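You operate a simulated robot arm through the tools that you are given. There is no shell and no other tool. Be economical: measure what you need, move in short steps, check, and stop when the job is done.

You run a simulated robot arm. Do the job below in one go: nothing can be reset, and whatever is moved stays where it is left.

JOB
Push the hose collar up, heat the tall analyser and run a sample.
Fine: grey valve open, orange key on; press the green key once at READY and wait for RUN DONE; collar up before the run, no drips; leave the tuning knobs alone.

It is judged by the outcome, as a careful person would: the job done as asked, and still so three seconds after it is handed in. It fails if anything else is knocked over, pushed out of place, dropped, spilled or broken.

ROBOT AND FRAMES
A 6-joint arm with a two-finger parallel gripper on a trunk, on a base that drives. Base frame: it is fixed to the floor where the robot stands at the start and does not move with it; the origin is under the middle of the robot, x ahead of it, y to its left, z up. Units: m, rad, N and s.
With the tool pointing down near the work surface it reaches from about 0.24 to 0.68 m from the robot's upright axis, wherever it stands. Its first joint turns from -2.897 to 2.897 rad. Places, roughly: blue knob [1.1, -1.1, 0.9]; green key [1, -0.8, 0.8]; grey valve [0.9, 0.3, 1]; hose collar [0.8, 0, 0.8]; orange key [1.1, -0.8, 0.8]; tall analyser [1.1, 0.1, 0.8]; white knob [1.1, -1, 0.9]. Payload 4.1 kg.
The TCP is the grasp point between the finger pads, 0.023 m short of the fingertips. In the tool frame z runs along the fingers and y along their closing line. Largest opening 0.094 m; finger width 0.038, thickness 0.01; the body of the gripper, 0.054 by 0.096 m, starts 0.039 m behind the TCP.
Orientation is that of the tool frame in the base frame, as a unit quaternion [w, x, y, z]. With the fingers straight down and closing along the base's y, the tool's x points along the base's -x, its y along +y and its z along -z.

CONTROLS
- The arm moves only by the tool arm_command. Its argument "targets" is one flat list of numbers, 7 for each row, row after row: the shift along the tool's x, y, z in units of 400 mm (1.0 is 400 mm), then the turn, a rotation vector about the tool's x, y, z in units of 60 degrees (1.0 is 60 degrees), then the finger opening in m, from 0 to 0.094. In form: [x, y, z, rx, ry, rz, gripper, x, y, z, rx, ry, rz, gripper, ...]. A call has 1 to 10 rows; each row is the pose to reach, as a shift and turn from the pose commanded when the call began, along the tool's axes at that moment. A call with a number of a shift or a turn outside -1 to 1 is refused whole. A row lasts 0.2 s, in which the tool goes at most 0.05 m and 0.15 rad; a call with a longer step from one row to the next is refused whole, and so is a gripper value outside its range. Where a pose cannot be reached the arm comes as near as it can. A force on the tool above 40 N (or 10 N above the force at the start of the call, whichever is more), or a blocked arm, ends the call early, and 0.2 s more pass. The fingers move at their own pace (about 0.045 m/s each) and stop on an object; they squeeze with about 36 N. The grip force told is the motor's: it shows also when the fingers shut on nothing. Time passes only in rows, and 0.2 s behind the last, so rows that repeat a pose let the fingers close. It gives the time, the measured TCP pose, the force on the tool (base axes), the opening and the grip force at its end, in the units of the frame above (readings bear some noise), with the torque about the TCP (base axes, N m) and any sound that the robot's microphone picked up.
- Cameras (640 x 400 px; columns grow to the right, rows downward): "scene" is now at [0.0301, 0.1437, 1.3577]; the picture's right is [-0.24, -0.97, 0.00], its down [-0.41, 0.10, -0.91] and it looks along [0.88, -0.22, -0.42] (base axes); focal length 262 px, centre (320, 200). "wrist" rides on the gripper at [0.086, 0.016, -0.075] in the tool frame; the picture's right is [-0.18, 0.98, 0.00], its down [-0.58, -0.11, -0.81] and it looks along [-0.79, -0.15, 0.59] (tool axes); focal length 243 px, centre (320, 200). There is no depth. A picture from a camera that has moved, and an enlarged one, comes with that camera's place and axes in the base frame and with its lens.
- grab_frame(camera): a new picture of that camera. It takes no simulated time.
- slide_trunk(by): slides the trunk up (or, below 0, down) by that many m; the arm and the scene camera ride with it, the base frame stays. It gives what a move gives, with no picture.
- roll_base(legs): drives the robot by 1 to 6 legs, each [ahead, turn to the left] in m and rad, along the robot's own axes; the way and the turn of a leg run together, so that a leg with both is an arc; at most 1.5 m and 3.142 rad a leg. The arm and the cameras ride along, it lands a little off, and it stops where it bumps. It gives what a move gives.
- aim_head(pan, tilt): turns the head with the scene camera to pan (to the left, within 2.705 rad either way) and tilt (down, from -0.506 to 1.204), counted from straight ahead of the robot. It gives what a move gives.
- inspect(camera, box): a new picture of the part [left, top, right, bottom] of that camera's present view, enlarged. It takes no simulated time.
- hand_in(): hands the job in; it is judged then, once.

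Go step by step. Nothing tells you exact positions but the pictures and the camera data: compare them with the known pose of the tool, close in by small moves and look again before you grip or let go. The budget is 120 turns and 78 pictures, counting those below and the enlarged ones. Unless the task says otherwise, let go and move clear before handing in, and close with one line.

The tools are called after "Emit:" as a command line: name --argument value ..., lists and objects as JSON in quotes. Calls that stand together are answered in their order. arm_command: Moves the arm, as the interface text tells. Its arguments: {"type":"object","properties":{"targets":{"type":"array","items":{"type":"number"}}},"required":["targets"]} The other tools are called the same way: slide_trunk (by) slides the trunk up or down; roll_base (legs) drives the base; aim_head (pan, tilt) turns the head that bears the scene camera; grab_frame (camera) takes a picture; inspect (camera, box) takes an enlarged picture of a part of a camera's view; hand_in () hands the job in.

At the start:

```text
clock: 0.0
ee_pos: [0.4435, -0.0773, 1.1557]
tcp_rot: [0.0, 0.0, 1.0, -0.001]
wrist_force: [-0.2, 0.5, -0.1]
wrist_torque: [-0.01, -0.02, 0.0]
finger_gap: 0.0937
gripper_force: 0.0
trunk travel left (down, up): [-0.29, 0.3]
robot x, y, heading: [0.0005, -0.0006, 0.005]
head pan, tilt: [-0.241, 0.431]
```

scene: 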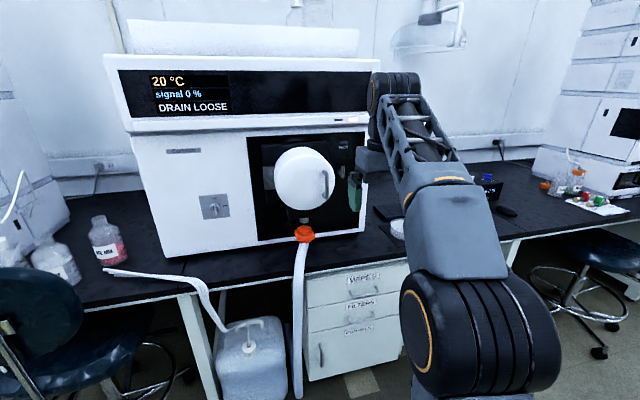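
wrist: 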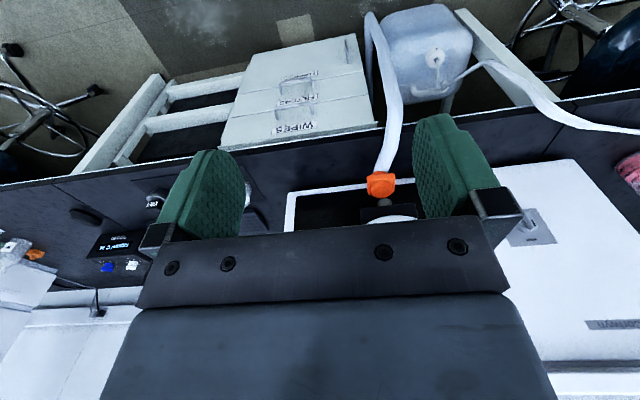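

I see the tall analyser with its display reading "DRAIN LOOSE", the orange hose collar below the round door, and a grey valve plate on its left front. I'll take enlarged looks at the collar, the valve and the control box on the right.

Emit:
inspect --camera "scene" --box '[180, 130, 380, 255]'

Emit:
aim_head --pan -0.8 --tilt 0.45

Emit:
grab_frame --camera "scene"

```text
3.20 times, centred on (280, 192) of scene
camera zoom: at [0.0301, 0.1437, 1.3577], right [-0.24, -0.97, 0.0], down [-0.41, 0.1, -0.91], along [0.88, -0.22, -0.42], focal length 839 px, centre (448, 224)
```

zoom: 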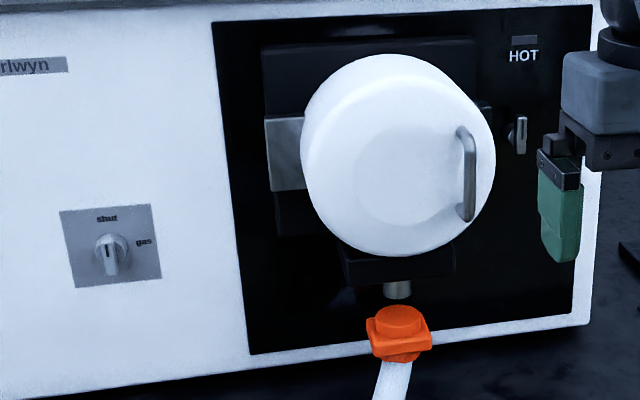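

```text
clock: 1.0
ee_pos: [0.4438, -0.0776, 1.155]
tcp_rot: [0.001, 0.0, 1.0, 0.0]
wrist_force: [-0.2, 0.0, -0.9]
wrist_torque: [0.02, -0.01, 0.0]
finger_gap: 0.0941
gripper_force: 0.0
trunk travel left (down, up): [-0.29, 0.3]
robot x, y, heading: [0.0024, 0.0002, 0.0]
head pan, tilt: [-0.799, 0.45]
```

```text
74 pictures are left
camera scene: at [0.0046, 0.0998, 1.3559], right [-0.72, -0.7, 0.0], down [-0.3, 0.31, -0.9], along [0.63, -0.65, -0.44], focal length 262 px, centre (320, 200)
```

scene: 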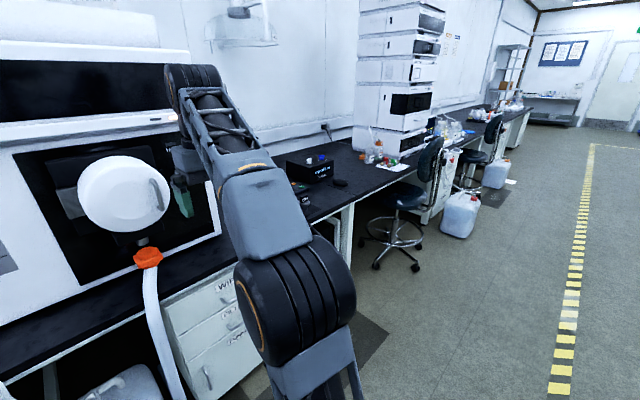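

The control box sits down the bench to the right. I'll enlarge it and the collar.

Emit:
inspect --camera "scene" --box '[270, 140, 420, 234]'

Emit:
inspect --camera "scene" --box '[90, 215, 210, 290]'

Emit:
aim_head --pan 0.0 --tilt 0.5

Emit:
grab_frame --camera "scene"

```text
4.26 times, centred on (345, 187) of scene
camera zoom: at [0.0046, 0.0998, 1.3559], right [-0.72, -0.7, 0.0], down [-0.3, 0.31, -0.9], along [0.63, -0.65, -0.44], focal length 1116 px, centre (214, 255)
```

zoom: 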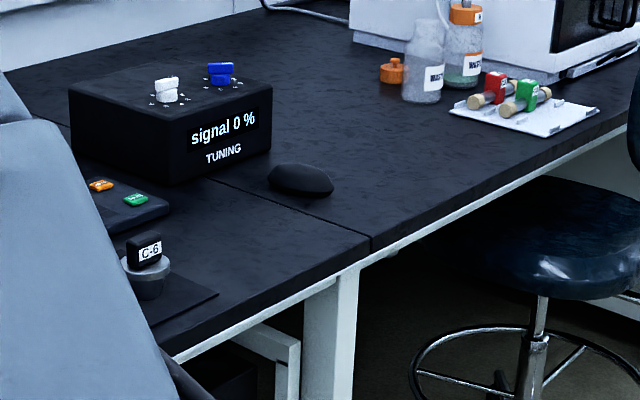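

```text
5.33 times, centred on (150, 252) of scene
camera zoom: at [0.0046, 0.0998, 1.3559], right [-0.72, -0.7, 0.0], down [-0.3, 0.31, -0.9], along [0.63, -0.65, -0.44], focal length 1399 px, centre (1227, -80)
```

zoom: 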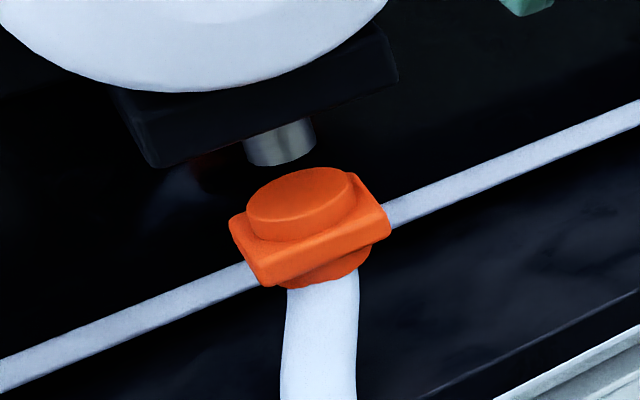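

```text
clock: 2.1
ee_pos: [0.442, -0.0768, 1.1549]
tcp_rot: [0.0, -0.001, 1.0, 0.001]
wrist_force: [0.0, -0.2, 0.7]
wrist_torque: [0.0, 0.03, -0.04]
finger_gap: 0.0939
gripper_force: 0.0
trunk travel left (down, up): [-0.29, 0.3]
robot x, y, heading: [0.0024, 0.003, 0.001]
head pan, tilt: [0.0, 0.499]
```

```text
71 pictures are left
camera scene: at [0.0315, 0.1656, 1.3514], right [0.0, -1.0, 0.0], down [-0.48, 0.0, -0.88], along [0.88, 0.0, -0.48], focal length 262 px, centre (320, 200)
```

scene: 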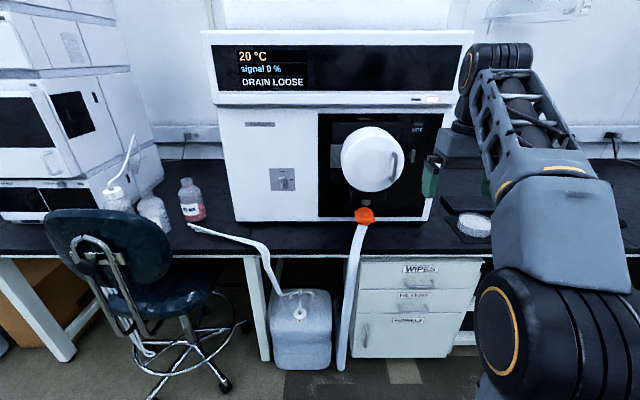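

The collar is at about (0.81, 0.005, 0.86), with a gap to the metal stub above it. I'll point the tool forward (level) while it is still well clear of the bench, then approach.

Emit:
arm_command --targets '[-0.03, 0, 0, 0, -0.14, 0, 0.094, -0.06, 0, 0, 0, -0.28, 0, 0.094, -0.09, 0, 0, 0, -0.42, 0, 0.094, -0.12, 0, 0, 0, -0.56, 0, 0.094, -0.15, 0, 0, 0, -0.7, 0, 0.094, -0.18, 0, 0, 0, -0.84, 0, 0.094, -0.2, 0, 0, 0, -0.98, 0, 0.094]'

```text
clock: 3.7
ee_pos: [0.5226, -0.0766, 1.1547]
tcp_rot: [0.492, 0.0, 0.87, 0.0]
wrist_force: [-0.1, -0.1, 0.6]
wrist_torque: [-0.03, 0.0, 0.01]
finger_gap: 0.0939
gripper_force: 0.1
trunk travel left (down, up): [-0.29, 0.3]
robot x, y, heading: [-0.0019, -0.0007, -0.001]
head pan, tilt: [0.0, 0.499]
```

Tool is turned 59°. Now I'll finish turning it level and lower it to below 0.98 m, aligned in y with the collar.

Emit:
arm_command --targets '[0.08, 0.04, 0.05, 0, -0.13, 0, 0.094, 0.16, 0.08, 0.1, 0, -0.26, 0, 0.094, 0.25, 0.12, 0.15, 0, -0.39, 0, 0.094, 0.33, 0.16, 0.2, 0, -0.52, 0, 0.094, 0.4275, 0.2, 0.26, 0, -0.52, 0, 0.094]'

Emit:
grab_frame --camera "wrist"

Emit:
grab_frame --camera "scene"

```text
clock: 4.9
ee_pos: [0.5169, -0.0485, 0.9805]
tcp_rot: [0.706, -0.004, 0.708, 0.002]
wrist_force: [-0.9, -0.8, 0.7]
wrist_torque: [0.04, 0.03, 0.06]
finger_gap: 0.0939
gripper_force: 0.1
out of reach, approached as far as the arm can: row 3, 4, 5
trunk travel left (down, up): [-0.29, 0.3]
robot x, y, heading: [0.0008, 0.0001, -0.006]
head pan, tilt: [0.0, 0.499]
```

```text
70 pictures are left
camera wrist: at [0.4434, -0.0331, 0.8943], right [-0.01, 0.98, 0.18], down [-0.8, -0.12, 0.58], along [0.59, -0.14, 0.79], focal length 243 px, centre (320, 200)
```

wrist: 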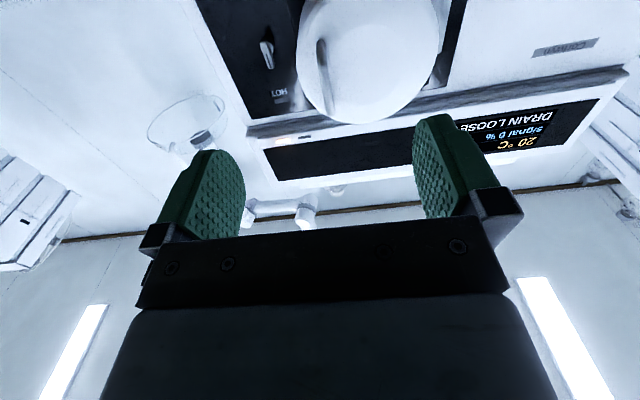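

```text
69 pictures are left
camera scene: at [0.0315, 0.1654, 1.3515], right [0.0, -1.0, 0.0], down [-0.48, 0.0, -0.88], along [0.88, 0.0, -0.48], focal length 262 px, centre (320, 200)
```

scene: 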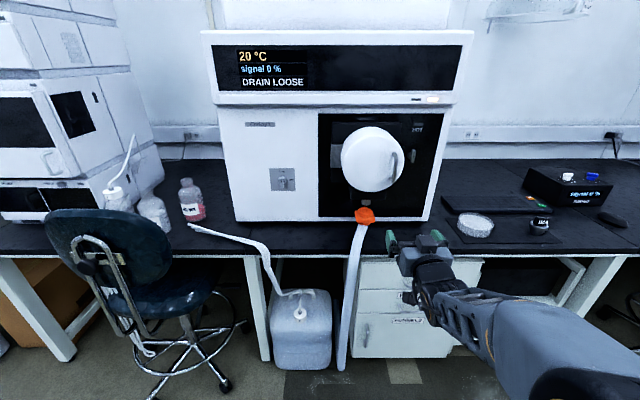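

The arm is level but at a reach limit there. I'll lower the trunk so the tool comes to collar height, then look.

Emit:
slide_trunk --by -0.13

Emit:
arm_command --targets '[0, 0.06, 0.05, 0, 0, 0, 0.094, 0, 0.12, 0.1, 0, 0, 0, 0.094]'

Emit:
inspect --camera "scene" --box '[280, 140, 480, 265]'

```text
clock: 6.5
ee_pos: [0.5186, -0.0489, 0.8512]
tcp_rot: [0.707, -0.003, 0.708, 0.003]
wrist_force: [0.6, -0.8, 0.0]
wrist_torque: [0.02, -0.02, 0.0]
finger_gap: 0.0941
gripper_force: 0.1
trunk travel left (down, up): [-0.16, 0.43]
robot x, y, heading: [-0.0009, -0.0022, 0.001]
head pan, tilt: [0.0, 0.499]
```

```text
clock: 7.1
ee_pos: [0.553, -0.0423, 0.8462]
tcp_rot: [0.704, -0.012, 0.71, 0.012]
wrist_force: [0.5, 0.8, 0.0]
wrist_torque: [0.01, 0.02, -0.02]
finger_gap: 0.0942
gripper_force: 0.1
out of reach, approached as far as the arm can: row 1, 2
trunk travel left (down, up): [-0.16, 0.43]
robot x, y, heading: [0.0027, -0.0002, 0.005]
head pan, tilt: [0.0, 0.499]
```

```text
3.20 times, centred on (380, 202) of scene
camera zoom: at [0.0317, 0.1656, 1.2214], right [0.0, -1.0, 0.0], down [-0.48, 0.0, -0.88], along [0.88, 0.0, -0.48], focal length 839 px, centre (128, 192)
```

zoom: 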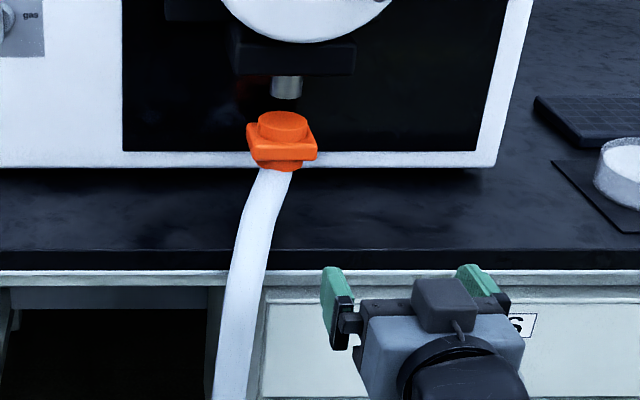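

Collar spans about z 0.833–0.885, the bench edge is near x 0.745, z 0.765. To keep the wrist camera clear of the bench I'll tilt the tool 25° down, then try the sideways shift again.

Emit:
arm_command --targets '[0, 0, 0, 0, 0.14, 0, 0.094, 0, 0, 0, 0, 0.28, 0, 0.094, 0, 0, 0, 0, 0.42, 0, 0.094, 0, 0.06, 0, 0, 0.42, 0, 0.094, 0, 0.12, 0, 0, 0.42, 0, 0.094]'

```text
clock: 8.3
ee_pos: [0.5517, -0.0024, 0.848]
tcp_rot: [0.535, -0.005, 0.845, 0.003]
wrist_force: [-0.4, 0.1, -0.1]
wrist_torque: [-0.02, 0.0, -0.01]
finger_gap: 0.0942
gripper_force: 0.0
out of reach, approached as far as the arm can: row 5
trunk travel left (down, up): [-0.16, 0.43]
robot x, y, heading: [0.0012, 0.0025, 0.003]
head pan, tilt: [0.0, 0.499]
```

Now at y≈0, tilted 25°. Driving ahead 0.17 m and looking again.

Emit:
roll_base --legs '[[0.17, 0.0]]'

Emit:
inspect --camera "scene" --box '[260, 150, 460, 275]'

Emit:
grab_frame --camera "wrist"

```text
clock: 9.8
ee_pos: [0.7237, -0.0004, 0.848]
tcp_rot: [0.536, -0.005, 0.844, 0.003]
wrist_force: [-0.3, -0.4, 0.6]
wrist_torque: [0.0, 0.0, 0.0]
finger_gap: 0.0939
gripper_force: 0.1
trunk travel left (down, up): [-0.16, 0.43]
robot x, y, heading: [0.1724, 0.0019, 0.005]
head pan, tilt: [0.0, 0.499]
```

```text
3.20 times, centred on (360, 212) of scene
camera zoom: at [0.204, 0.1659, 1.2214], right [0.0, -1.0, 0.0], down [-0.48, 0.0, -0.88], along [0.88, 0.0, -0.48], focal length 839 px, centre (192, 160)
```

zoom: 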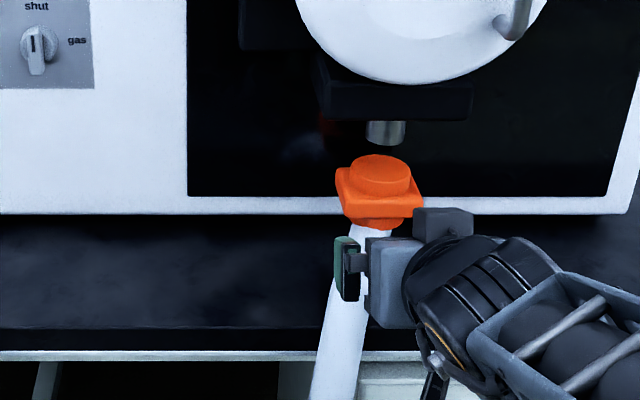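

```text
66 pictures are left
camera wrist: at [0.6202, 0.0135, 0.8016], right [0.07, 0.98, 0.17], down [-0.48, -0.12, 0.87], along [0.87, -0.14, 0.46], focal length 243 px, centre (320, 200)
```

wrist: 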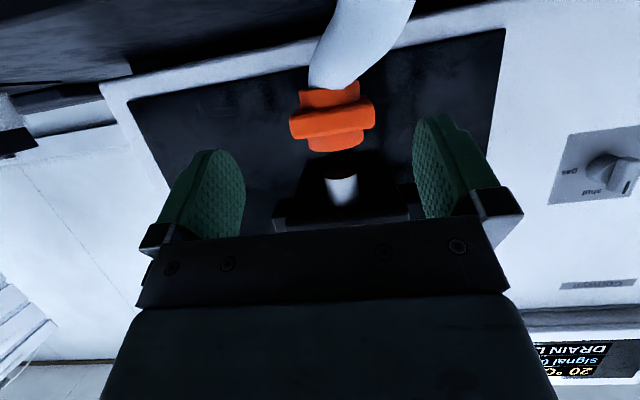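

Triangulated with both views: collar flange about (0.835, 0.003, 0.842), nicely between the open fingers. Advancing 0.1 m with the force guard of the arm.

Emit:
arm_command --targets '[-0.025, 0.002, 0.06, 0, 0, 0, 0.094, -0.05, 0.004, 0.12, 0, 0, 0, 0.094, -0.075, 0.006, 0.18, 0, 0, 0, 0.094, -0.103, 0.0075, 0.2415, 0, 0, 0, 0.094]'

Emit:
inspect --camera "scene" --box '[260, 150, 460, 275]'

Emit:
grab_frame --camera "wrist"

```text
clock: 10.8
ee_pos: [0.8141, 0.0035, 0.8442]
tcp_rot: [0.536, -0.005, 0.844, 0.005]
wrist_force: [0.0, 0.8, 0.5]
wrist_torque: [-0.04, 0.0, 0.01]
finger_gap: 0.0938
gripper_force: 0.0
out of reach, approached as far as the arm can: row 4
trunk travel left (down, up): [-0.16, 0.43]
robot x, y, heading: [0.1779, -0.0004, 0.001]
head pan, tilt: [0.0, 0.499]
```

```text
3.20 times, centred on (360, 212) of scene
camera zoom: at [0.204, 0.1659, 1.2214], right [0.0, -1.0, 0.0], down [-0.48, 0.0, -0.88], along [0.88, 0.0, -0.48], focal length 839 px, centre (192, 160)
```

zoom: 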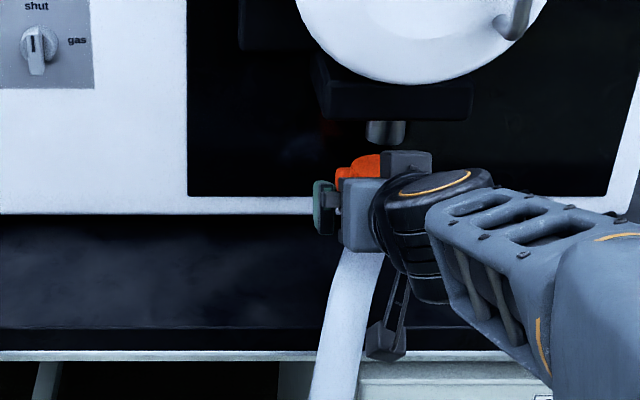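

```text
64 pictures are left
camera wrist: at [0.7115, 0.0181, 0.7978], right [0.06, 0.98, 0.17], down [-0.48, -0.12, 0.87], along [0.87, -0.14, 0.47], focal length 243 px, centre (320, 200)
```

wrist: 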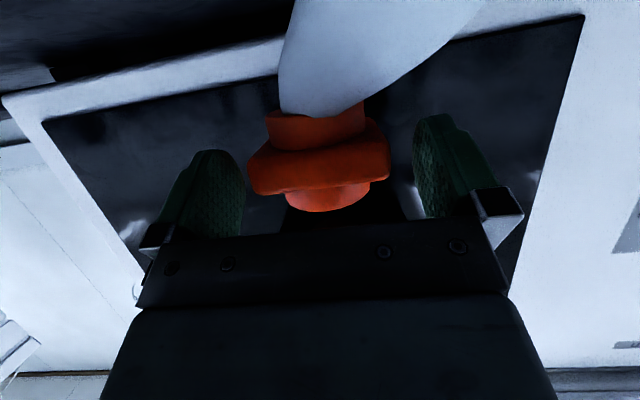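

The collar is between the fingers but the arm is at its limit about 2 cm short. I'll roll the base 2 cm ahead.

Emit:
roll_base --legs '[[0.018, 0.0]]'

Emit:
grab_frame --camera "wrist"

```text
clock: 11.5
ee_pos: [0.8345, 0.0033, 0.8435]
tcp_rot: [0.536, -0.006, 0.844, 0.005]
wrist_force: [-0.6, 0.4, 0.1]
wrist_torque: [0.0, 0.01, -0.01]
finger_gap: 0.0942
gripper_force: 0.1
trunk travel left (down, up): [-0.16, 0.43]
robot x, y, heading: [0.1925, 0.0002, -0.002]
head pan, tilt: [0.0, 0.499]
```

```text
63 pictures are left
camera wrist: at [0.7297, 0.0179, 0.7979], right [0.06, 0.98, 0.17], down [-0.48, -0.12, 0.87], along [0.87, -0.14, 0.47], focal length 243 px, centre (320, 200)
```

wrist: 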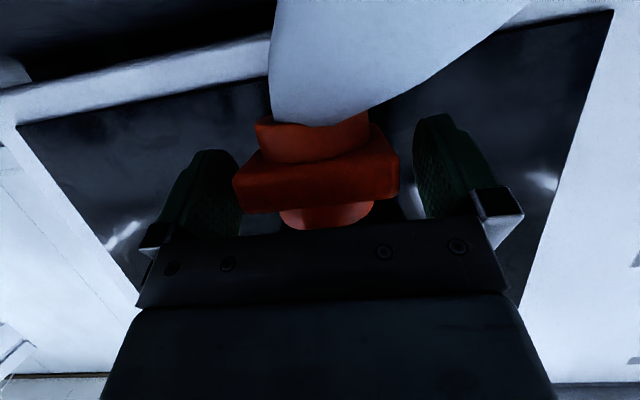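

The flange sits between the pads. Closing on it.

Emit:
arm_command --targets '[0, 0, 0, 0, 0, 0, 0.07, 0, 0, 0, 0, 0, 0, 0.06, 0, 0, 0, 0, 0, 0, 0.05, 0, 0, 0, 0, 0, 0, 0.05]'

Emit:
grab_frame --camera "wrist"

```text
clock: 12.5
ee_pos: [0.8348, 0.0029, 0.8444]
tcp_rot: [0.536, -0.005, 0.844, 0.004]
wrist_force: [0.5, 1.0, 0.9]
wrist_torque: [-0.17, -0.07, -1.16]
finger_gap: 0.0677
gripper_force: 45.3
trunk travel left (down, up): [-0.16, 0.43]
robot x, y, heading: [0.1977, 0.002, 0.002]
head pan, tilt: [0.0, 0.499]
```

```text
62 pictures are left
camera wrist: at [0.7298, 0.0178, 0.7979], right [0.06, 0.98, 0.17], down [-0.48, -0.12, 0.87], along [0.87, -0.14, 0.47], focal length 243 px, centre (320, 200)
```

wrist: 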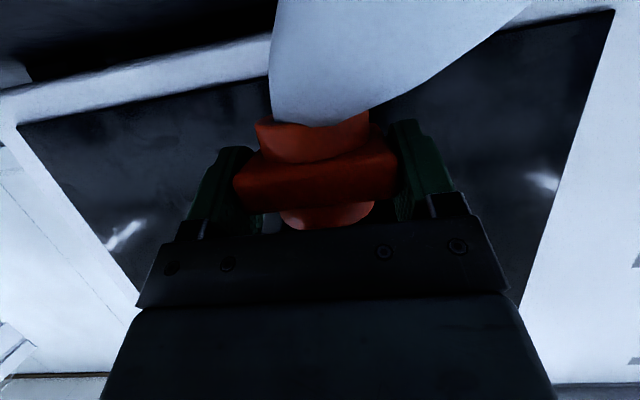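

Gripped at 68 mm. Raising straight up in small steps under the force guard.

Emit:
arm_command --targets '[-0.0181, 0, -0.0085, 0, 0, 0, 0.05, -0.0362, 0, -0.017, 0, 0, 0, 0.05, -0.0542, 0, -0.0256, 0, 0, 0, 0.05, -0.0723, 0, -0.0342, 0, 0, 0, 0.05]'

Emit:
inspect --camera "scene" --box '[260, 150, 460, 275]'

```text
clock: 13.4
ee_pos: [0.8333, 0.0027, 0.8582]
tcp_rot: [0.528, -0.005, 0.849, 0.007]
wrist_force: [1.7, 0.9, -10.0]
wrist_torque: [-0.49, -2.53, -0.92]
finger_gap: 0.0678
gripper_force: 45.5
out of reach, approached as far as the arm can: row 1, 2
trunk travel left (down, up): [-0.16, 0.43]
robot x, y, heading: [0.1945, 0.0035, 0.003]
head pan, tilt: [0.0, 0.499]
stopped in row 4: the force on the tool passed its limit (the readings are from after the stop); the commanded pose is now the measured one
```

```text
3.20 times, centred on (360, 212) of scene
camera zoom: at [0.2232, 0.1661, 1.2214], right [0.0, -1.0, 0.0], down [-0.48, 0.0, -0.88], along [0.88, 0.0, -0.48], focal length 839 px, centre (192, 160)
```

zoom: 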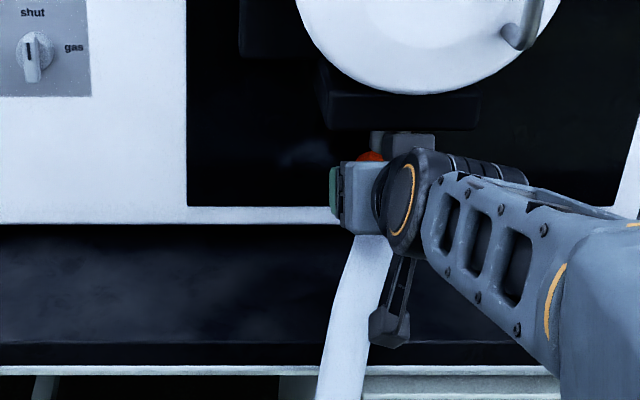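

It rose about 14 mm and met resistance. I'll check the wrist view and the display.

Emit:
grab_frame --camera "wrist"

Emit:
grab_frame --camera "scene"

```text
60 pictures are left
camera wrist: at [0.7279, 0.018, 0.8143], right [0.07, 0.98, 0.17], down [-0.46, -0.12, 0.88], along [0.88, -0.14, 0.45], focal length 243 px, centre (320, 200)
```

wrist: 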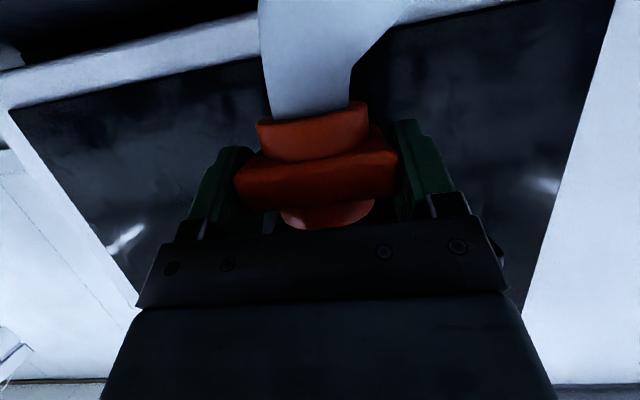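

```text
59 pictures are left
camera scene: at [0.2232, 0.1661, 1.2214], right [0.0, -1.0, 0.0], down [-0.48, 0.0, -0.88], along [0.88, 0.0, -0.48], focal length 262 px, centre (320, 200)
```

scene: 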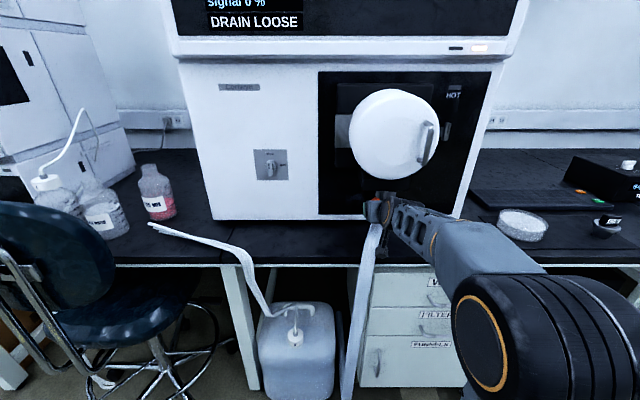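

Display still says DRAIN LOOSE, so the collar isn't seated yet. I'll push up again in finer steps.

Emit:
arm_command --targets '[-0.009, 0, -0.0045, 0, 0, 0, 0.05, -0.018, 0, -0.009, 0, 0, 0, 0.05, -0.027, 0, -0.0135, 0, 0, 0, 0.05, -0.036, 0, -0.018, 0, 0, 0, 0.05]'

Emit:
inspect --camera "scene" --box '[320, 140, 480, 240]'

```text
clock: 14.0
ee_pos: [0.8335, 0.0028, 0.8572]
tcp_rot: [0.521, -0.005, 0.854, 0.007]
wrist_force: [9.6, 2.5, -11.7]
wrist_torque: [-0.72, -2.81, -1.37]
finger_gap: 0.0679
gripper_force: 45.6
trunk travel left (down, up): [-0.16, 0.43]
robot x, y, heading: [0.191, -0.0029, 0.005]
head pan, tilt: [0.0, 0.499]
stopped in row 2: the force on the tool passed its limit (the readings are from after the stop); the commanded pose is now the measured one
```

```text
4.00 times, centred on (400, 190) of scene
camera zoom: at [0.2239, 0.1663, 1.2216], right [0.0, -1.0, 0.0], down [-0.48, 0.0, -0.88], along [0.88, 0.0, -0.48], focal length 1049 px, centre (0, 240)
```

zoom: 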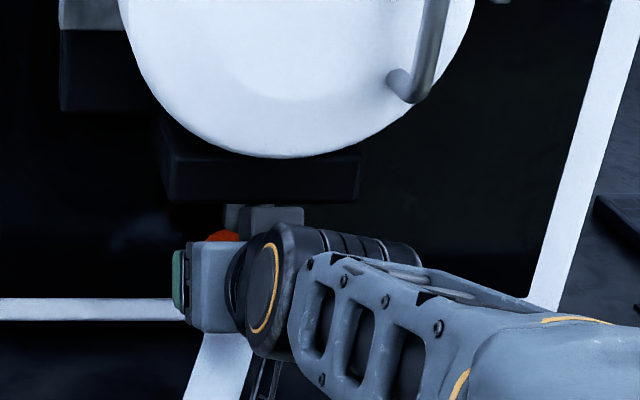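

The arm is overextended here and tips nose-down while lifting, which twists the collar. I'll open slightly to relieve it and see where the collar rests.

Emit:
arm_command --targets '[0, 0, 0, 0, 0, 0, 0.08, 0, 0, 0, 0, 0, 0, 0.094, 0, 0, 0, 0, 0, 0, 0.094]'

Emit:
grab_frame --camera "wrist"

```text
clock: 14.8
ee_pos: [0.8305, 0.0028, 0.8579]
tcp_rot: [0.52, -0.005, 0.854, 0.007]
wrist_force: [-5.7, 0.2, -11.1]
wrist_torque: [-0.15, -0.65, 0.09]
finger_gap: 0.0937
gripper_force: 0.1
trunk travel left (down, up): [-0.16, 0.43]
robot x, y, heading: [0.1897, -0.001, -0.0]
head pan, tilt: [0.0, 0.499]
```

```text
57 pictures are left
camera wrist: at [0.7249, 0.0177, 0.8163], right [0.07, 0.98, 0.17], down [-0.45, -0.12, 0.89], along [0.89, -0.14, 0.43], focal length 243 px, centre (320, 200)
```

wrist: 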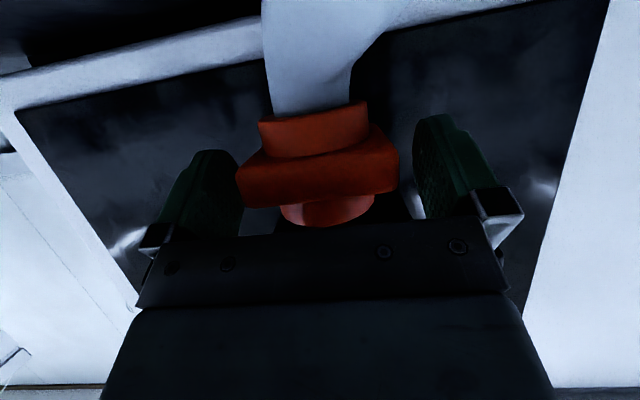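

The residual force with open fingers shows the top of the gripper body touching the underside of the black block, and the collar holds where it is. I'll back out, flatten the tool, and re-approach with a lower trunk.

Emit:
arm_command --targets '[0.009, 0, 0.0046, 0, 0, 0, 0.094, 0.038, 0, -0.05, 0, 0, 0, 0.094, 0.067, 0, -0.106, 0, 0, 0, 0.094, 0.096, 0, -0.162, 0, 0, 0, 0.094, 0.124, 0, -0.2175, 0, 0, 0, 0.094]'

Emit:
slide_trunk --by -0.06

Emit:
inspect --camera "scene" --box '[290, 90, 450, 190]'

```text
clock: 16.0
ee_pos: [0.7308, 0.0011, 0.8547]
tcp_rot: [0.521, -0.005, 0.854, 0.007]
wrist_force: [0.3, -0.4, -0.6]
wrist_torque: [0.01, -0.01, 0.02]
finger_gap: 0.0945
gripper_force: 0.1
trunk travel left (down, up): [-0.16, 0.43]
robot x, y, heading: [0.1898, 0.0027, 0.004]
head pan, tilt: [0.0, 0.499]
```

```text
clock: 17.0
ee_pos: [0.7309, 0.001, 0.7968]
tcp_rot: [0.524, -0.004, 0.851, 0.007]
wrist_force: [-0.7, 1.3, 14.3]
wrist_torque: [0.77, -0.17, -0.01]
finger_gap: 0.094
gripper_force: 0.0
trunk travel left (down, up): [-0.1, 0.49]
robot x, y, heading: [0.1885, -0.0022, 0.008]
head pan, tilt: [0.0, 0.499]
```

```text
4.00 times, centred on (370, 140) of scene
camera zoom: at [0.2213, 0.1659, 1.1617], right [0.0, -1.0, 0.0], down [-0.48, 0.0, -0.88], along [0.88, 0.0, -0.48], focal length 1049 px, centre (120, 440)
```

zoom: 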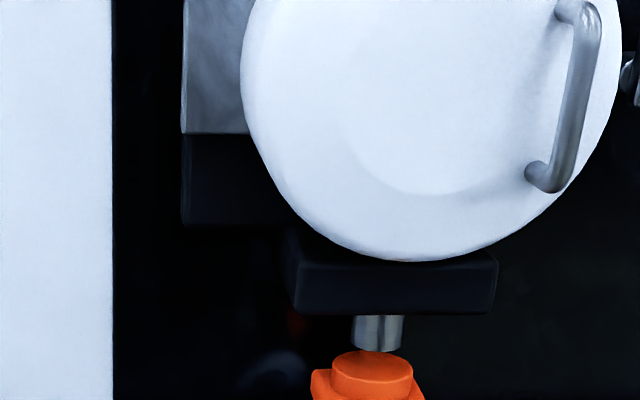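

Lowering the trunk pressed the fingertips lightly on the bench; I'll raise the arm now and flatten the tool.

Emit:
arm_command --targets '[-0.055, 0, -0.028, 0, 0, 0, 0.094, -0.111, 0, -0.057, 0, 0, 0, 0.094, -0.111, 0, -0.057, 0, -0.12, 0, 0.094, -0.111, 0, -0.057, 0, -0.24, 0, 0.094, -0.122, 0, -0.062, 0, -0.29, 0, 0.094]'

Emit:
grab_frame --camera "scene"

Emit:
grab_frame --camera "wrist"

```text
clock: 18.2
ee_pos: [0.7306, 0.0001, 0.85]
tcp_rot: [0.644, -0.004, 0.765, 0.008]
wrist_force: [0.5, 0.0, 0.6]
wrist_torque: [-0.03, -0.02, -0.01]
finger_gap: 0.0941
gripper_force: 0.1
trunk travel left (down, up): [-0.1, 0.49]
robot x, y, heading: [0.1926, 0.0025, 0.002]
head pan, tilt: [0.0, 0.499]
```

```text
55 pictures are left
camera scene: at [0.2224, 0.1659, 1.1614], right [0.0, -1.0, 0.0], down [-0.48, 0.0, -0.88], along [0.88, 0.0, -0.48], focal length 262 px, centre (320, 200)
```

scene: 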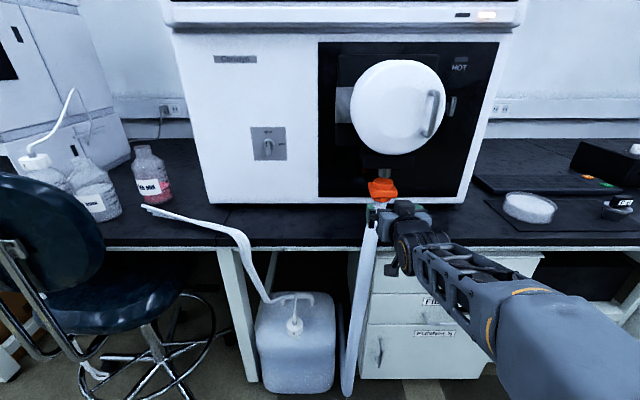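

```text
54 pictures are left
camera wrist: at [0.6429, 0.0162, 0.777], right [0.02, 0.98, 0.19], down [-0.7, -0.12, 0.71], along [0.72, -0.14, 0.68], focal length 243 px, centre (320, 200)
```

wrist: 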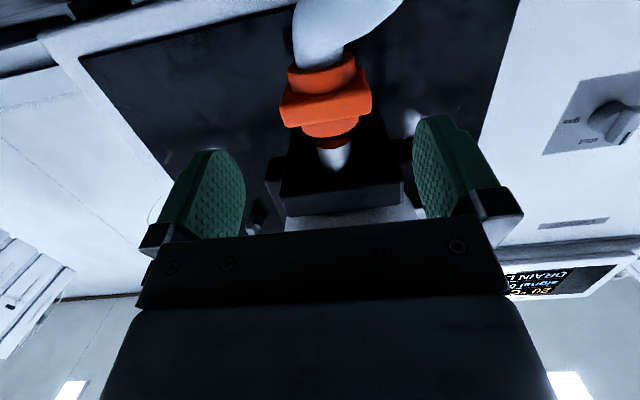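

Tilt is now ~10°, and the collar flange sits at z≈0.855 (it stayed raised). Advancing to grip it a bit shallower.

Emit:
arm_command --targets '[-0.03, 0.001, 0.05, 0, 0, 0, 0.094, -0.05, 0.002, 0.1, 0, 0, 0, 0.094, -0.06, 0.004, 0.16, 0, 0, 0, 0.094, -0.063, 0.005, 0.217, 0, 0, 0, 0.094]'

Emit:
grab_frame --camera "wrist"

Emit:
inspect --camera "scene" --box '[300, 110, 460, 210]'

```text
clock: 19.2
ee_pos: [0.8217, 0.0029, 0.8602]
tcp_rot: [0.644, -0.004, 0.765, 0.008]
wrist_force: [-1.0, -0.6, -0.2]
wrist_torque: [0.02, 0.01, 0.0]
finger_gap: 0.094
gripper_force: 0.1
trunk travel left (down, up): [-0.1, 0.49]
robot x, y, heading: [0.1884, -0.0006, 0.001]
head pan, tilt: [0.0, 0.499]
```

```text
53 pictures are left
camera wrist: at [0.7337, 0.0189, 0.7891], right [0.02, 0.98, 0.19], down [-0.69, -0.12, 0.71], along [0.72, -0.14, 0.68], focal length 243 px, centre (320, 200)
```

wrist: 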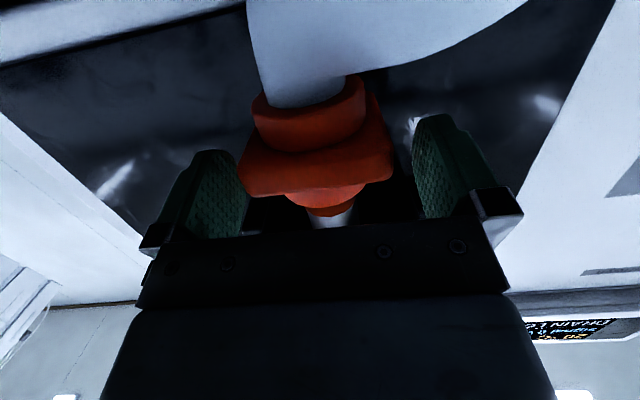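

```text
4.00 times, centred on (380, 160) of scene
camera zoom: at [0.2222, 0.1659, 1.1614], right [0.0, -1.0, 0.0], down [-0.48, 0.0, -0.88], along [0.88, 0.0, -0.48], focal length 1049 px, centre (80, 360)
```

zoom: 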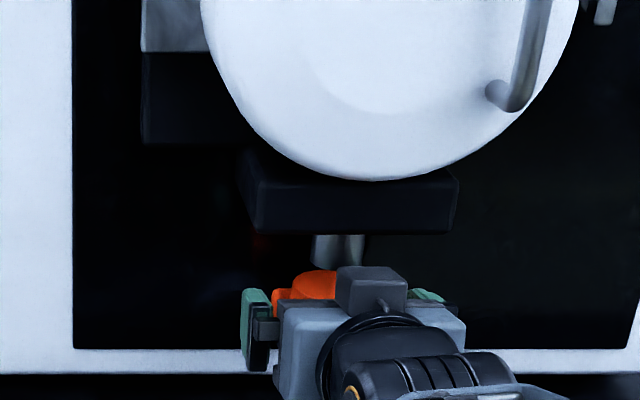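

Flange is between the pads, with clearance above. Closing.

Emit:
arm_command --targets '[0, -0.005, 0, 0, 0, 0, 0.075, 0, -0.005, 0, 0, 0, 0, 0.06, 0, -0.005, 0, 0, 0, 0, 0.05, 0, -0.005, 0, 0, 0, 0, 0.05]'

Emit:
arm_command --targets '[-0.0148, 0, -0.0026, 0, 0, 0, 0.05, -0.0296, 0, -0.0052, 0, 0, 0, 0.05, -0.0444, 0, -0.0078, 0, 0, 0, 0.05, -0.0592, 0, -0.0104, 0, 0, 0, 0.05, -0.074, 0, -0.013, 0, 0, 0, 0.05]'

Emit:
inspect --camera "scene" --box '[300, 110, 460, 210]'

```text
clock: 20.2
ee_pos: [0.8218, 0.0019, 0.8596]
tcp_rot: [0.644, -0.004, 0.765, 0.008]
wrist_force: [2.3, 6.6, 0.0]
wrist_torque: [0.01, -0.17, -0.22]
finger_gap: 0.0677
gripper_force: 44.6
trunk travel left (down, up): [-0.1, 0.49]
robot x, y, heading: [0.1893, 0.0013, 0.004]
head pan, tilt: [0.0, 0.499]
```

```text
clock: 21.4
ee_pos: [0.8212, 0.0035, 0.8899]
tcp_rot: [0.643, -0.004, 0.766, 0.007]
wrist_force: [14.8, 13.6, 0.6]
wrist_torque: [0.02, 0.27, -0.67]
finger_gap: 0.0677
gripper_force: 45.6
trunk travel left (down, up): [-0.1, 0.49]
robot x, y, heading: [0.1901, -0.0012, 0.005]
head pan, tilt: [0.0, 0.499]
```

```text
4.00 times, centred on (380, 160) of scene
camera zoom: at [0.2237, 0.1674, 1.1612], right [0.0, -1.0, 0.0], down [-0.48, 0.0, -0.88], along [0.88, 0.0, -0.48], focal length 1049 px, centre (80, 360)
```

zoom: 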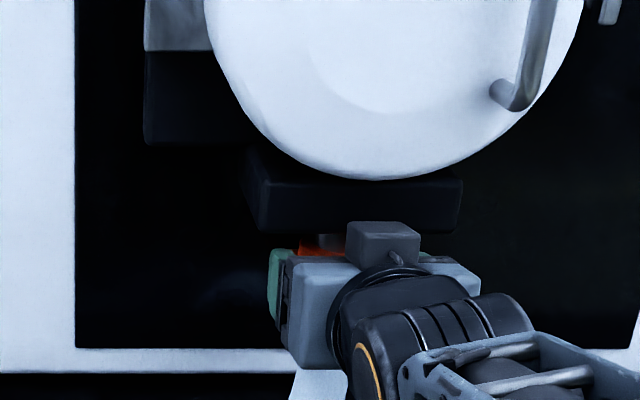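

The collar rose 30 mm smoothly. I'll tilt the head up to read the display.

Emit:
aim_head --pan 0.0 --tilt 0.1

Emit:
grab_frame --camera "scene"

Emit:
grab_frame --camera "wrist"

```text
clock: 22.3
ee_pos: [0.8202, 0.0024, 0.8893]
tcp_rot: [0.644, -0.004, 0.765, 0.007]
wrist_force: [15.4, 15.5, 0.8]
wrist_torque: [0.24, 0.05, -0.53]
finger_gap: 0.0675
gripper_force: 45.0
trunk travel left (down, up): [-0.1, 0.49]
robot x, y, heading: [0.1902, 0.0017, -0.002]
head pan, tilt: [0.0, 0.099]
```

```text
50 pictures are left
camera scene: at [0.2248, 0.1677, 1.1981], right [0.0, -1.0, 0.0], down [-0.1, 0.0, -0.99], along [0.99, 0.0, -0.1], focal length 262 px, centre (320, 200)
```

scene: 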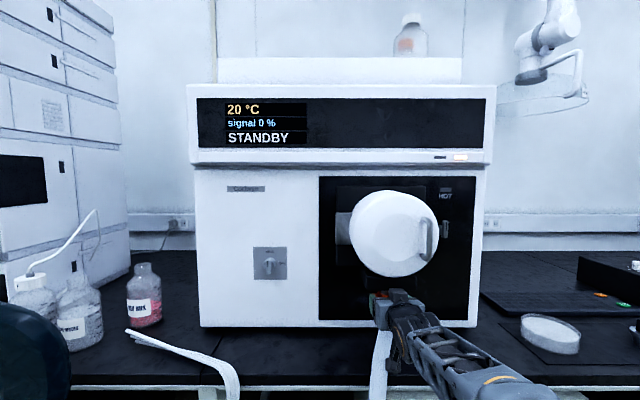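

```text
49 pictures are left
camera wrist: at [0.7332, 0.0181, 0.8166], right [0.02, 0.98, 0.19], down [-0.69, -0.12, 0.71], along [0.72, -0.14, 0.68], focal length 243 px, centre (320, 200)
```

wrist: 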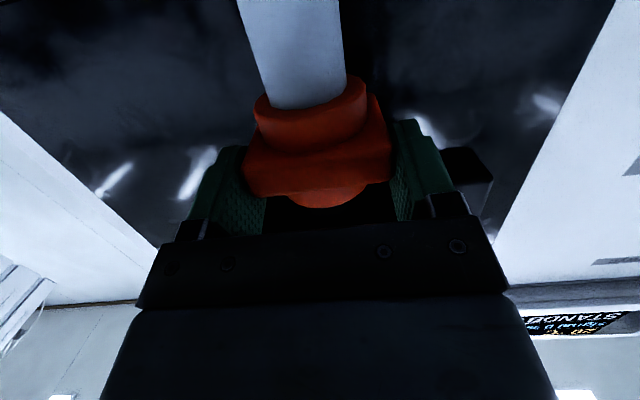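

The display now reads STANDBY. I'll nudge it a few mm further to make sure it's seated.

Emit:
arm_command --targets '[-0.0074, 0, -0.0013, 0, 0, 0, 0.05, -0.0148, 0, -0.0026, 0, 0, 0, 0.05]'

```text
clock: 22.9
ee_pos: [0.8209, 0.0034, 0.8924]
tcp_rot: [0.642, -0.004, 0.766, 0.006]
wrist_force: [11.2, 14.8, -10.5]
wrist_torque: [-0.16, -1.25, -0.43]
finger_gap: 0.0677
gripper_force: 44.7
trunk travel left (down, up): [-0.1, 0.49]
robot x, y, heading: [0.1906, -0.002, 0.005]
head pan, tilt: [0.0, 0.099]
```

It's against the stop. Releasing and backing straight out.

Emit:
arm_command --targets '[0.006, 0, 0, 0, 0, 0, 0.08, 0.006, 0, 0, 0, 0, 0, 0.094, 0.006, 0, 0, 0, 0, 0, 0.094, 0.017, 0, -0.06, 0, 0, 0, 0.094, 0.028, 0, -0.12, 0, 0, 0, 0.094, 0.04, 0, -0.19, 0, 0, 0, 0.094, 0.049, 0, -0.25, 0, 0, 0, 0.094]'

Emit:
grab_frame --camera "scene"

Emit:
inspect --camera "scene" --box '[230, 220, 310, 300]'

```text
clock: 24.5
ee_pos: [0.7193, -0.0004, 0.8926]
tcp_rot: [0.644, -0.003, 0.765, 0.007]
wrist_force: [0.8, -0.7, 0.1]
wrist_torque: [-0.01, -0.04, -0.01]
finger_gap: 0.094
gripper_force: 0.1
trunk travel left (down, up): [-0.1, 0.49]
robot x, y, heading: [0.188, 0.0019, 0.001]
head pan, tilt: [0.0, 0.099]
```

```text
48 pictures are left
camera scene: at [0.2238, 0.1661, 1.1985], right [0.0, -1.0, 0.0], down [-0.1, 0.0, -0.99], along [0.99, 0.0, -0.1], focal length 262 px, centre (320, 200)
```

scene: 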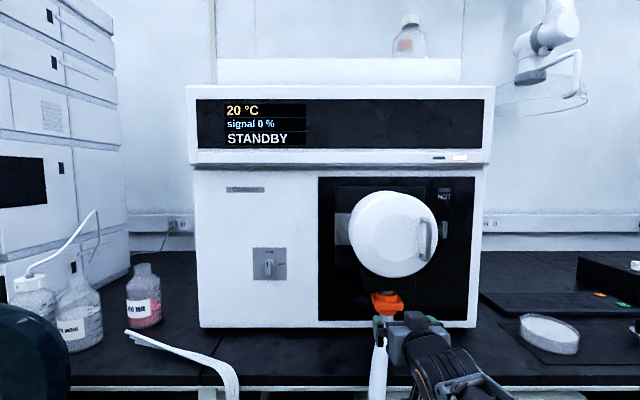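

```text
5.00 times, centred on (270, 260) of scene
camera zoom: at [0.2238, 0.1661, 1.1985], right [0.0, -1.0, 0.0], down [-0.1, 0.0, -0.99], along [0.99, 0.0, -0.1], focal length 1312 px, centre (570, -100)
```

zoom: 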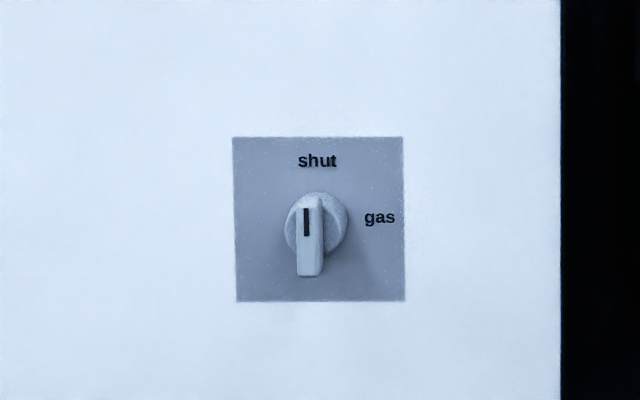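

Collar holds up and the display is STANDBY. The valve (a bar handle, mark at "shut", "gas" to its right) is at about (0.87, 0.30, 0.967): I'll retract, level the tool and shift the robot 0.3 m left.

Emit:
arm_command --targets '[-0.04, 0, -0.058, 0, -0.04, 0, 0.094, -0.08, 0, -0.116, 0, -0.08, 0, 0.094, -0.12, 0, -0.174, 0, -0.12, 0, 0.094, -0.163, 0, -0.231, 0, -0.164, 0, 0.094]'

Emit:
roll_base --legs '[[-0.45, 0], [0, 0.6], [0.53, 0], [0, -0.6]]'

Emit:
aim_head --pan 0 --tilt 0.3

Emit:
grab_frame --camera "scene"

Emit:
grab_frame --camera "wrist"

```text
clock: 25.5
ee_pos: [0.6462, -0.0018, 0.9655]
tcp_rot: [0.702, -0.003, 0.712, 0.008]
wrist_force: [0.1, -0.8, 0.2]
wrist_torque: [0.01, -0.01, -0.02]
finger_gap: 0.0939
gripper_force: 0.1
trunk travel left (down, up): [-0.1, 0.49]
robot x, y, heading: [0.1907, 0.0007, 0.001]
head pan, tilt: [0.0, 0.099]
```

```text
clock: 34.2
ee_pos: [0.6314, 0.2981, 0.9672]
tcp_rot: [0.702, -0.003, 0.712, 0.007]
wrist_force: [-0.9, 0.2, -0.7]
wrist_torque: [-0.01, -0.01, -0.03]
finger_gap: 0.0942
gripper_force: 0.1
trunk travel left (down, up): [-0.1, 0.49]
robot x, y, heading: [0.1774, 0.3008, -0.007]
head pan, tilt: [0.0, 0.099]
```

```text
clock: 34.9
ee_pos: [0.6317, 0.2982, 0.9658]
tcp_rot: [0.701, -0.003, 0.713, 0.008]
wrist_force: [0.7, -0.2, 0.8]
wrist_torque: [-0.01, -0.01, 0.01]
finger_gap: 0.0943
gripper_force: 0.0
trunk travel left (down, up): [-0.1, 0.49]
robot x, y, heading: [0.1764, 0.3024, -0.004]
head pan, tilt: [0.0, 0.3]
```

```text
46 pictures are left
camera scene: at [0.2175, 0.4665, 1.1796], right [0.0, -1.0, 0.0], down [-0.3, 0.0, -0.95], along [0.95, 0.0, -0.3], focal length 262 px, centre (320, 200)
```

scene: 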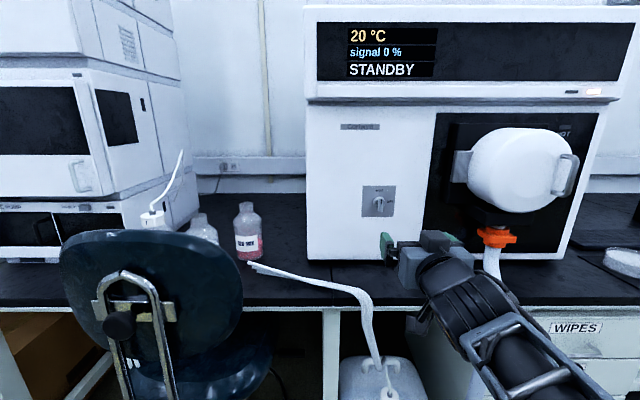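

```text
45 pictures are left
camera wrist: at [0.5557, 0.3139, 0.8807], right [-0.01, 0.98, 0.19], down [-0.8, -0.12, 0.59], along [0.61, -0.15, 0.78], focal length 243 px, centre (320, 200)
```

wrist: 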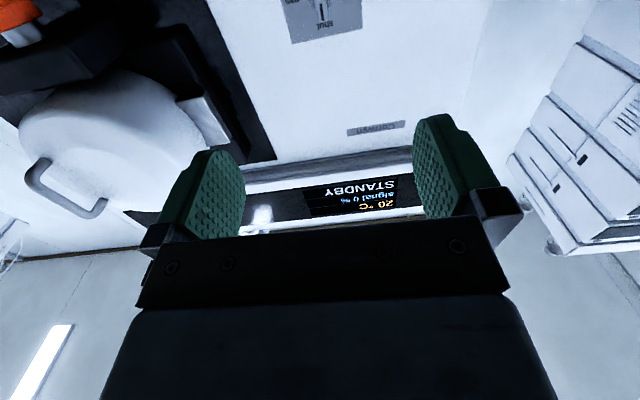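

The robot landed well in front of the valve. A closer look at the valve to fix its position and shape.

Emit:
inspect --camera "scene" --box '[340, 175, 420, 225]'

Emit:
inspect --camera "wrist" --box '[270, 0, 370, 62]'

```text
8.00 times, centred on (380, 200) of scene
camera zoom: at [0.2175, 0.4665, 1.1796], right [0.0, -1.0, 0.0], down [-0.3, 0.0, -0.95], along [0.95, 0.0, -0.3], focal length 2098 px, centre (-160, 200)
```

zoom: 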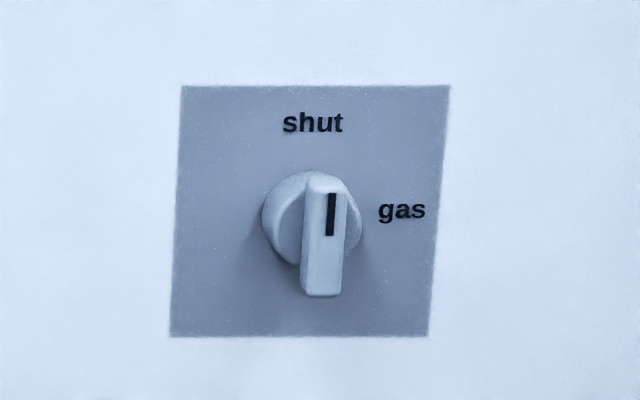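

```text
6.40 times, centred on (320, 31) of wrist
camera zoom: at [0.5557, 0.3139, 0.8807], right [-0.01, 0.98, 0.19], down [-0.8, -0.12, 0.59], along [0.61, -0.15, 0.78], focal length 1553 px, centre (320, 1282)
```

zoom: 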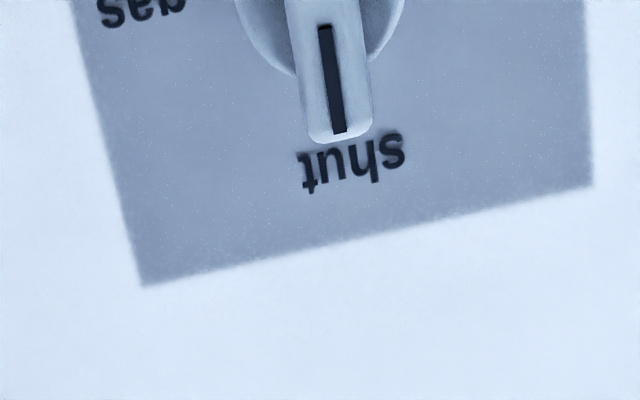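

Knob axis about (0.90, 0.303, 0.960), blade sticking out ~25 mm. Moving up to just short of it with a narrower opening, then checking.

Emit:
arm_command --targets '[0.002, 0.003, 0.1, 0, 0, 0, 0.06, 0.004, 0.006, 0.2, 0, 0, 0, 0.05, 0.006, 0.01, 0.3, 0, 0, 0, 0.04, 0.008, 0.0125, 0.4, 0, 0, 0, 0.04]'

Emit:
grab_frame --camera "wrist"

Emit:
inspect --camera "scene" --box '[320, 160, 448, 240]'

```text
clock: 35.9
ee_pos: [0.7854, 0.3032, 0.9646]
tcp_rot: [0.704, -0.002, 0.71, 0.008]
wrist_force: [-1.9, 0.3, 0.7]
wrist_torque: [-0.01, 0.04, -0.01]
finger_gap: 0.0402
gripper_force: 0.1
trunk travel left (down, up): [-0.1, 0.49]
robot x, y, heading: [0.1772, 0.298, -0.007]
head pan, tilt: [0.0, 0.3]
```

```text
42 pictures are left
camera wrist: at [0.7098, 0.3193, 0.879], right [-0.01, 0.98, 0.19], down [-0.8, -0.12, 0.59], along [0.6, -0.15, 0.79], focal length 243 px, centre (320, 200)
```

wrist: 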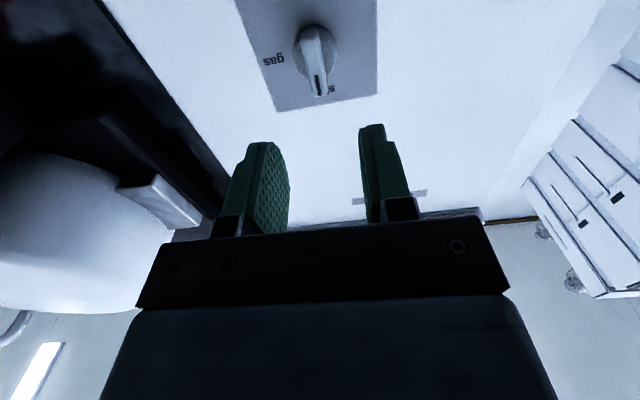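

```text
5.00 times, centred on (384, 200) of scene
camera zoom: at [0.2112, 0.4659, 1.1798], right [0.0, -1.0, 0.0], down [-0.3, 0.0, -0.96], along [0.96, 0.0, -0.3], focal length 1312 px, centre (0, 200)
```

zoom: 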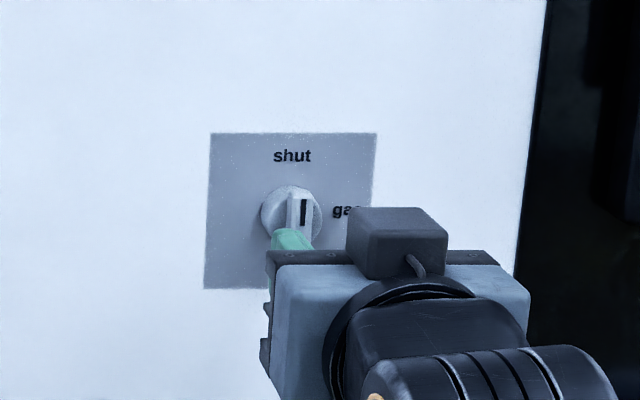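

Wrist view agrees: blade front at (0.873, 0.304, 0.958). Advancing so the pads overlap the blade about 12 mm.

Emit:
arm_command --targets '[0.004, 0.001, 0.06, 0, 0, 0, 0.04, 0.008, 0.002, 0.12, 0, 0, 0, 0.04, 0.0125, 0.0025, 0.16, 0, 0, 0, 0.04, 0.0125, 0.0025, 0.1915, 0, 0, 0, 0.04]'

Emit:
grab_frame --camera "wrist"

```text
clock: 36.9
ee_pos: [0.8621, 0.3063, 0.9594]
tcp_rot: [0.704, -0.003, 0.71, 0.008]
wrist_force: [0.7, 0.4, -0.1]
wrist_torque: [0.02, -0.02, -0.04]
finger_gap: 0.04
gripper_force: 0.1
trunk travel left (down, up): [-0.1, 0.49]
robot x, y, heading: [0.1771, 0.2995, -0.008]
head pan, tilt: [0.0, 0.3]
```

```text
40 pictures are left
camera wrist: at [0.7865, 0.3219, 0.8734], right [-0.01, 0.98, 0.19], down [-0.8, -0.12, 0.59], along [0.6, -0.15, 0.79], focal length 243 px, centre (320, 200)
```

wrist: 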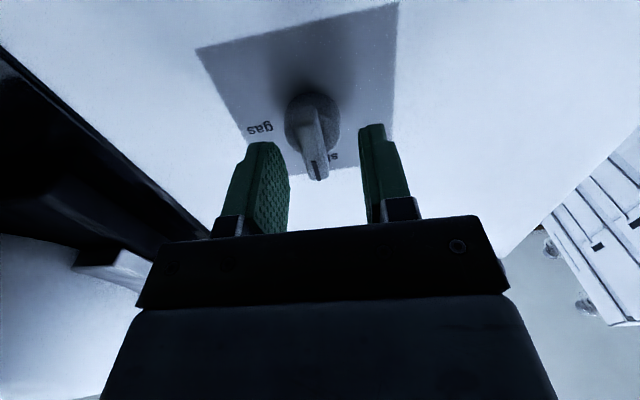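

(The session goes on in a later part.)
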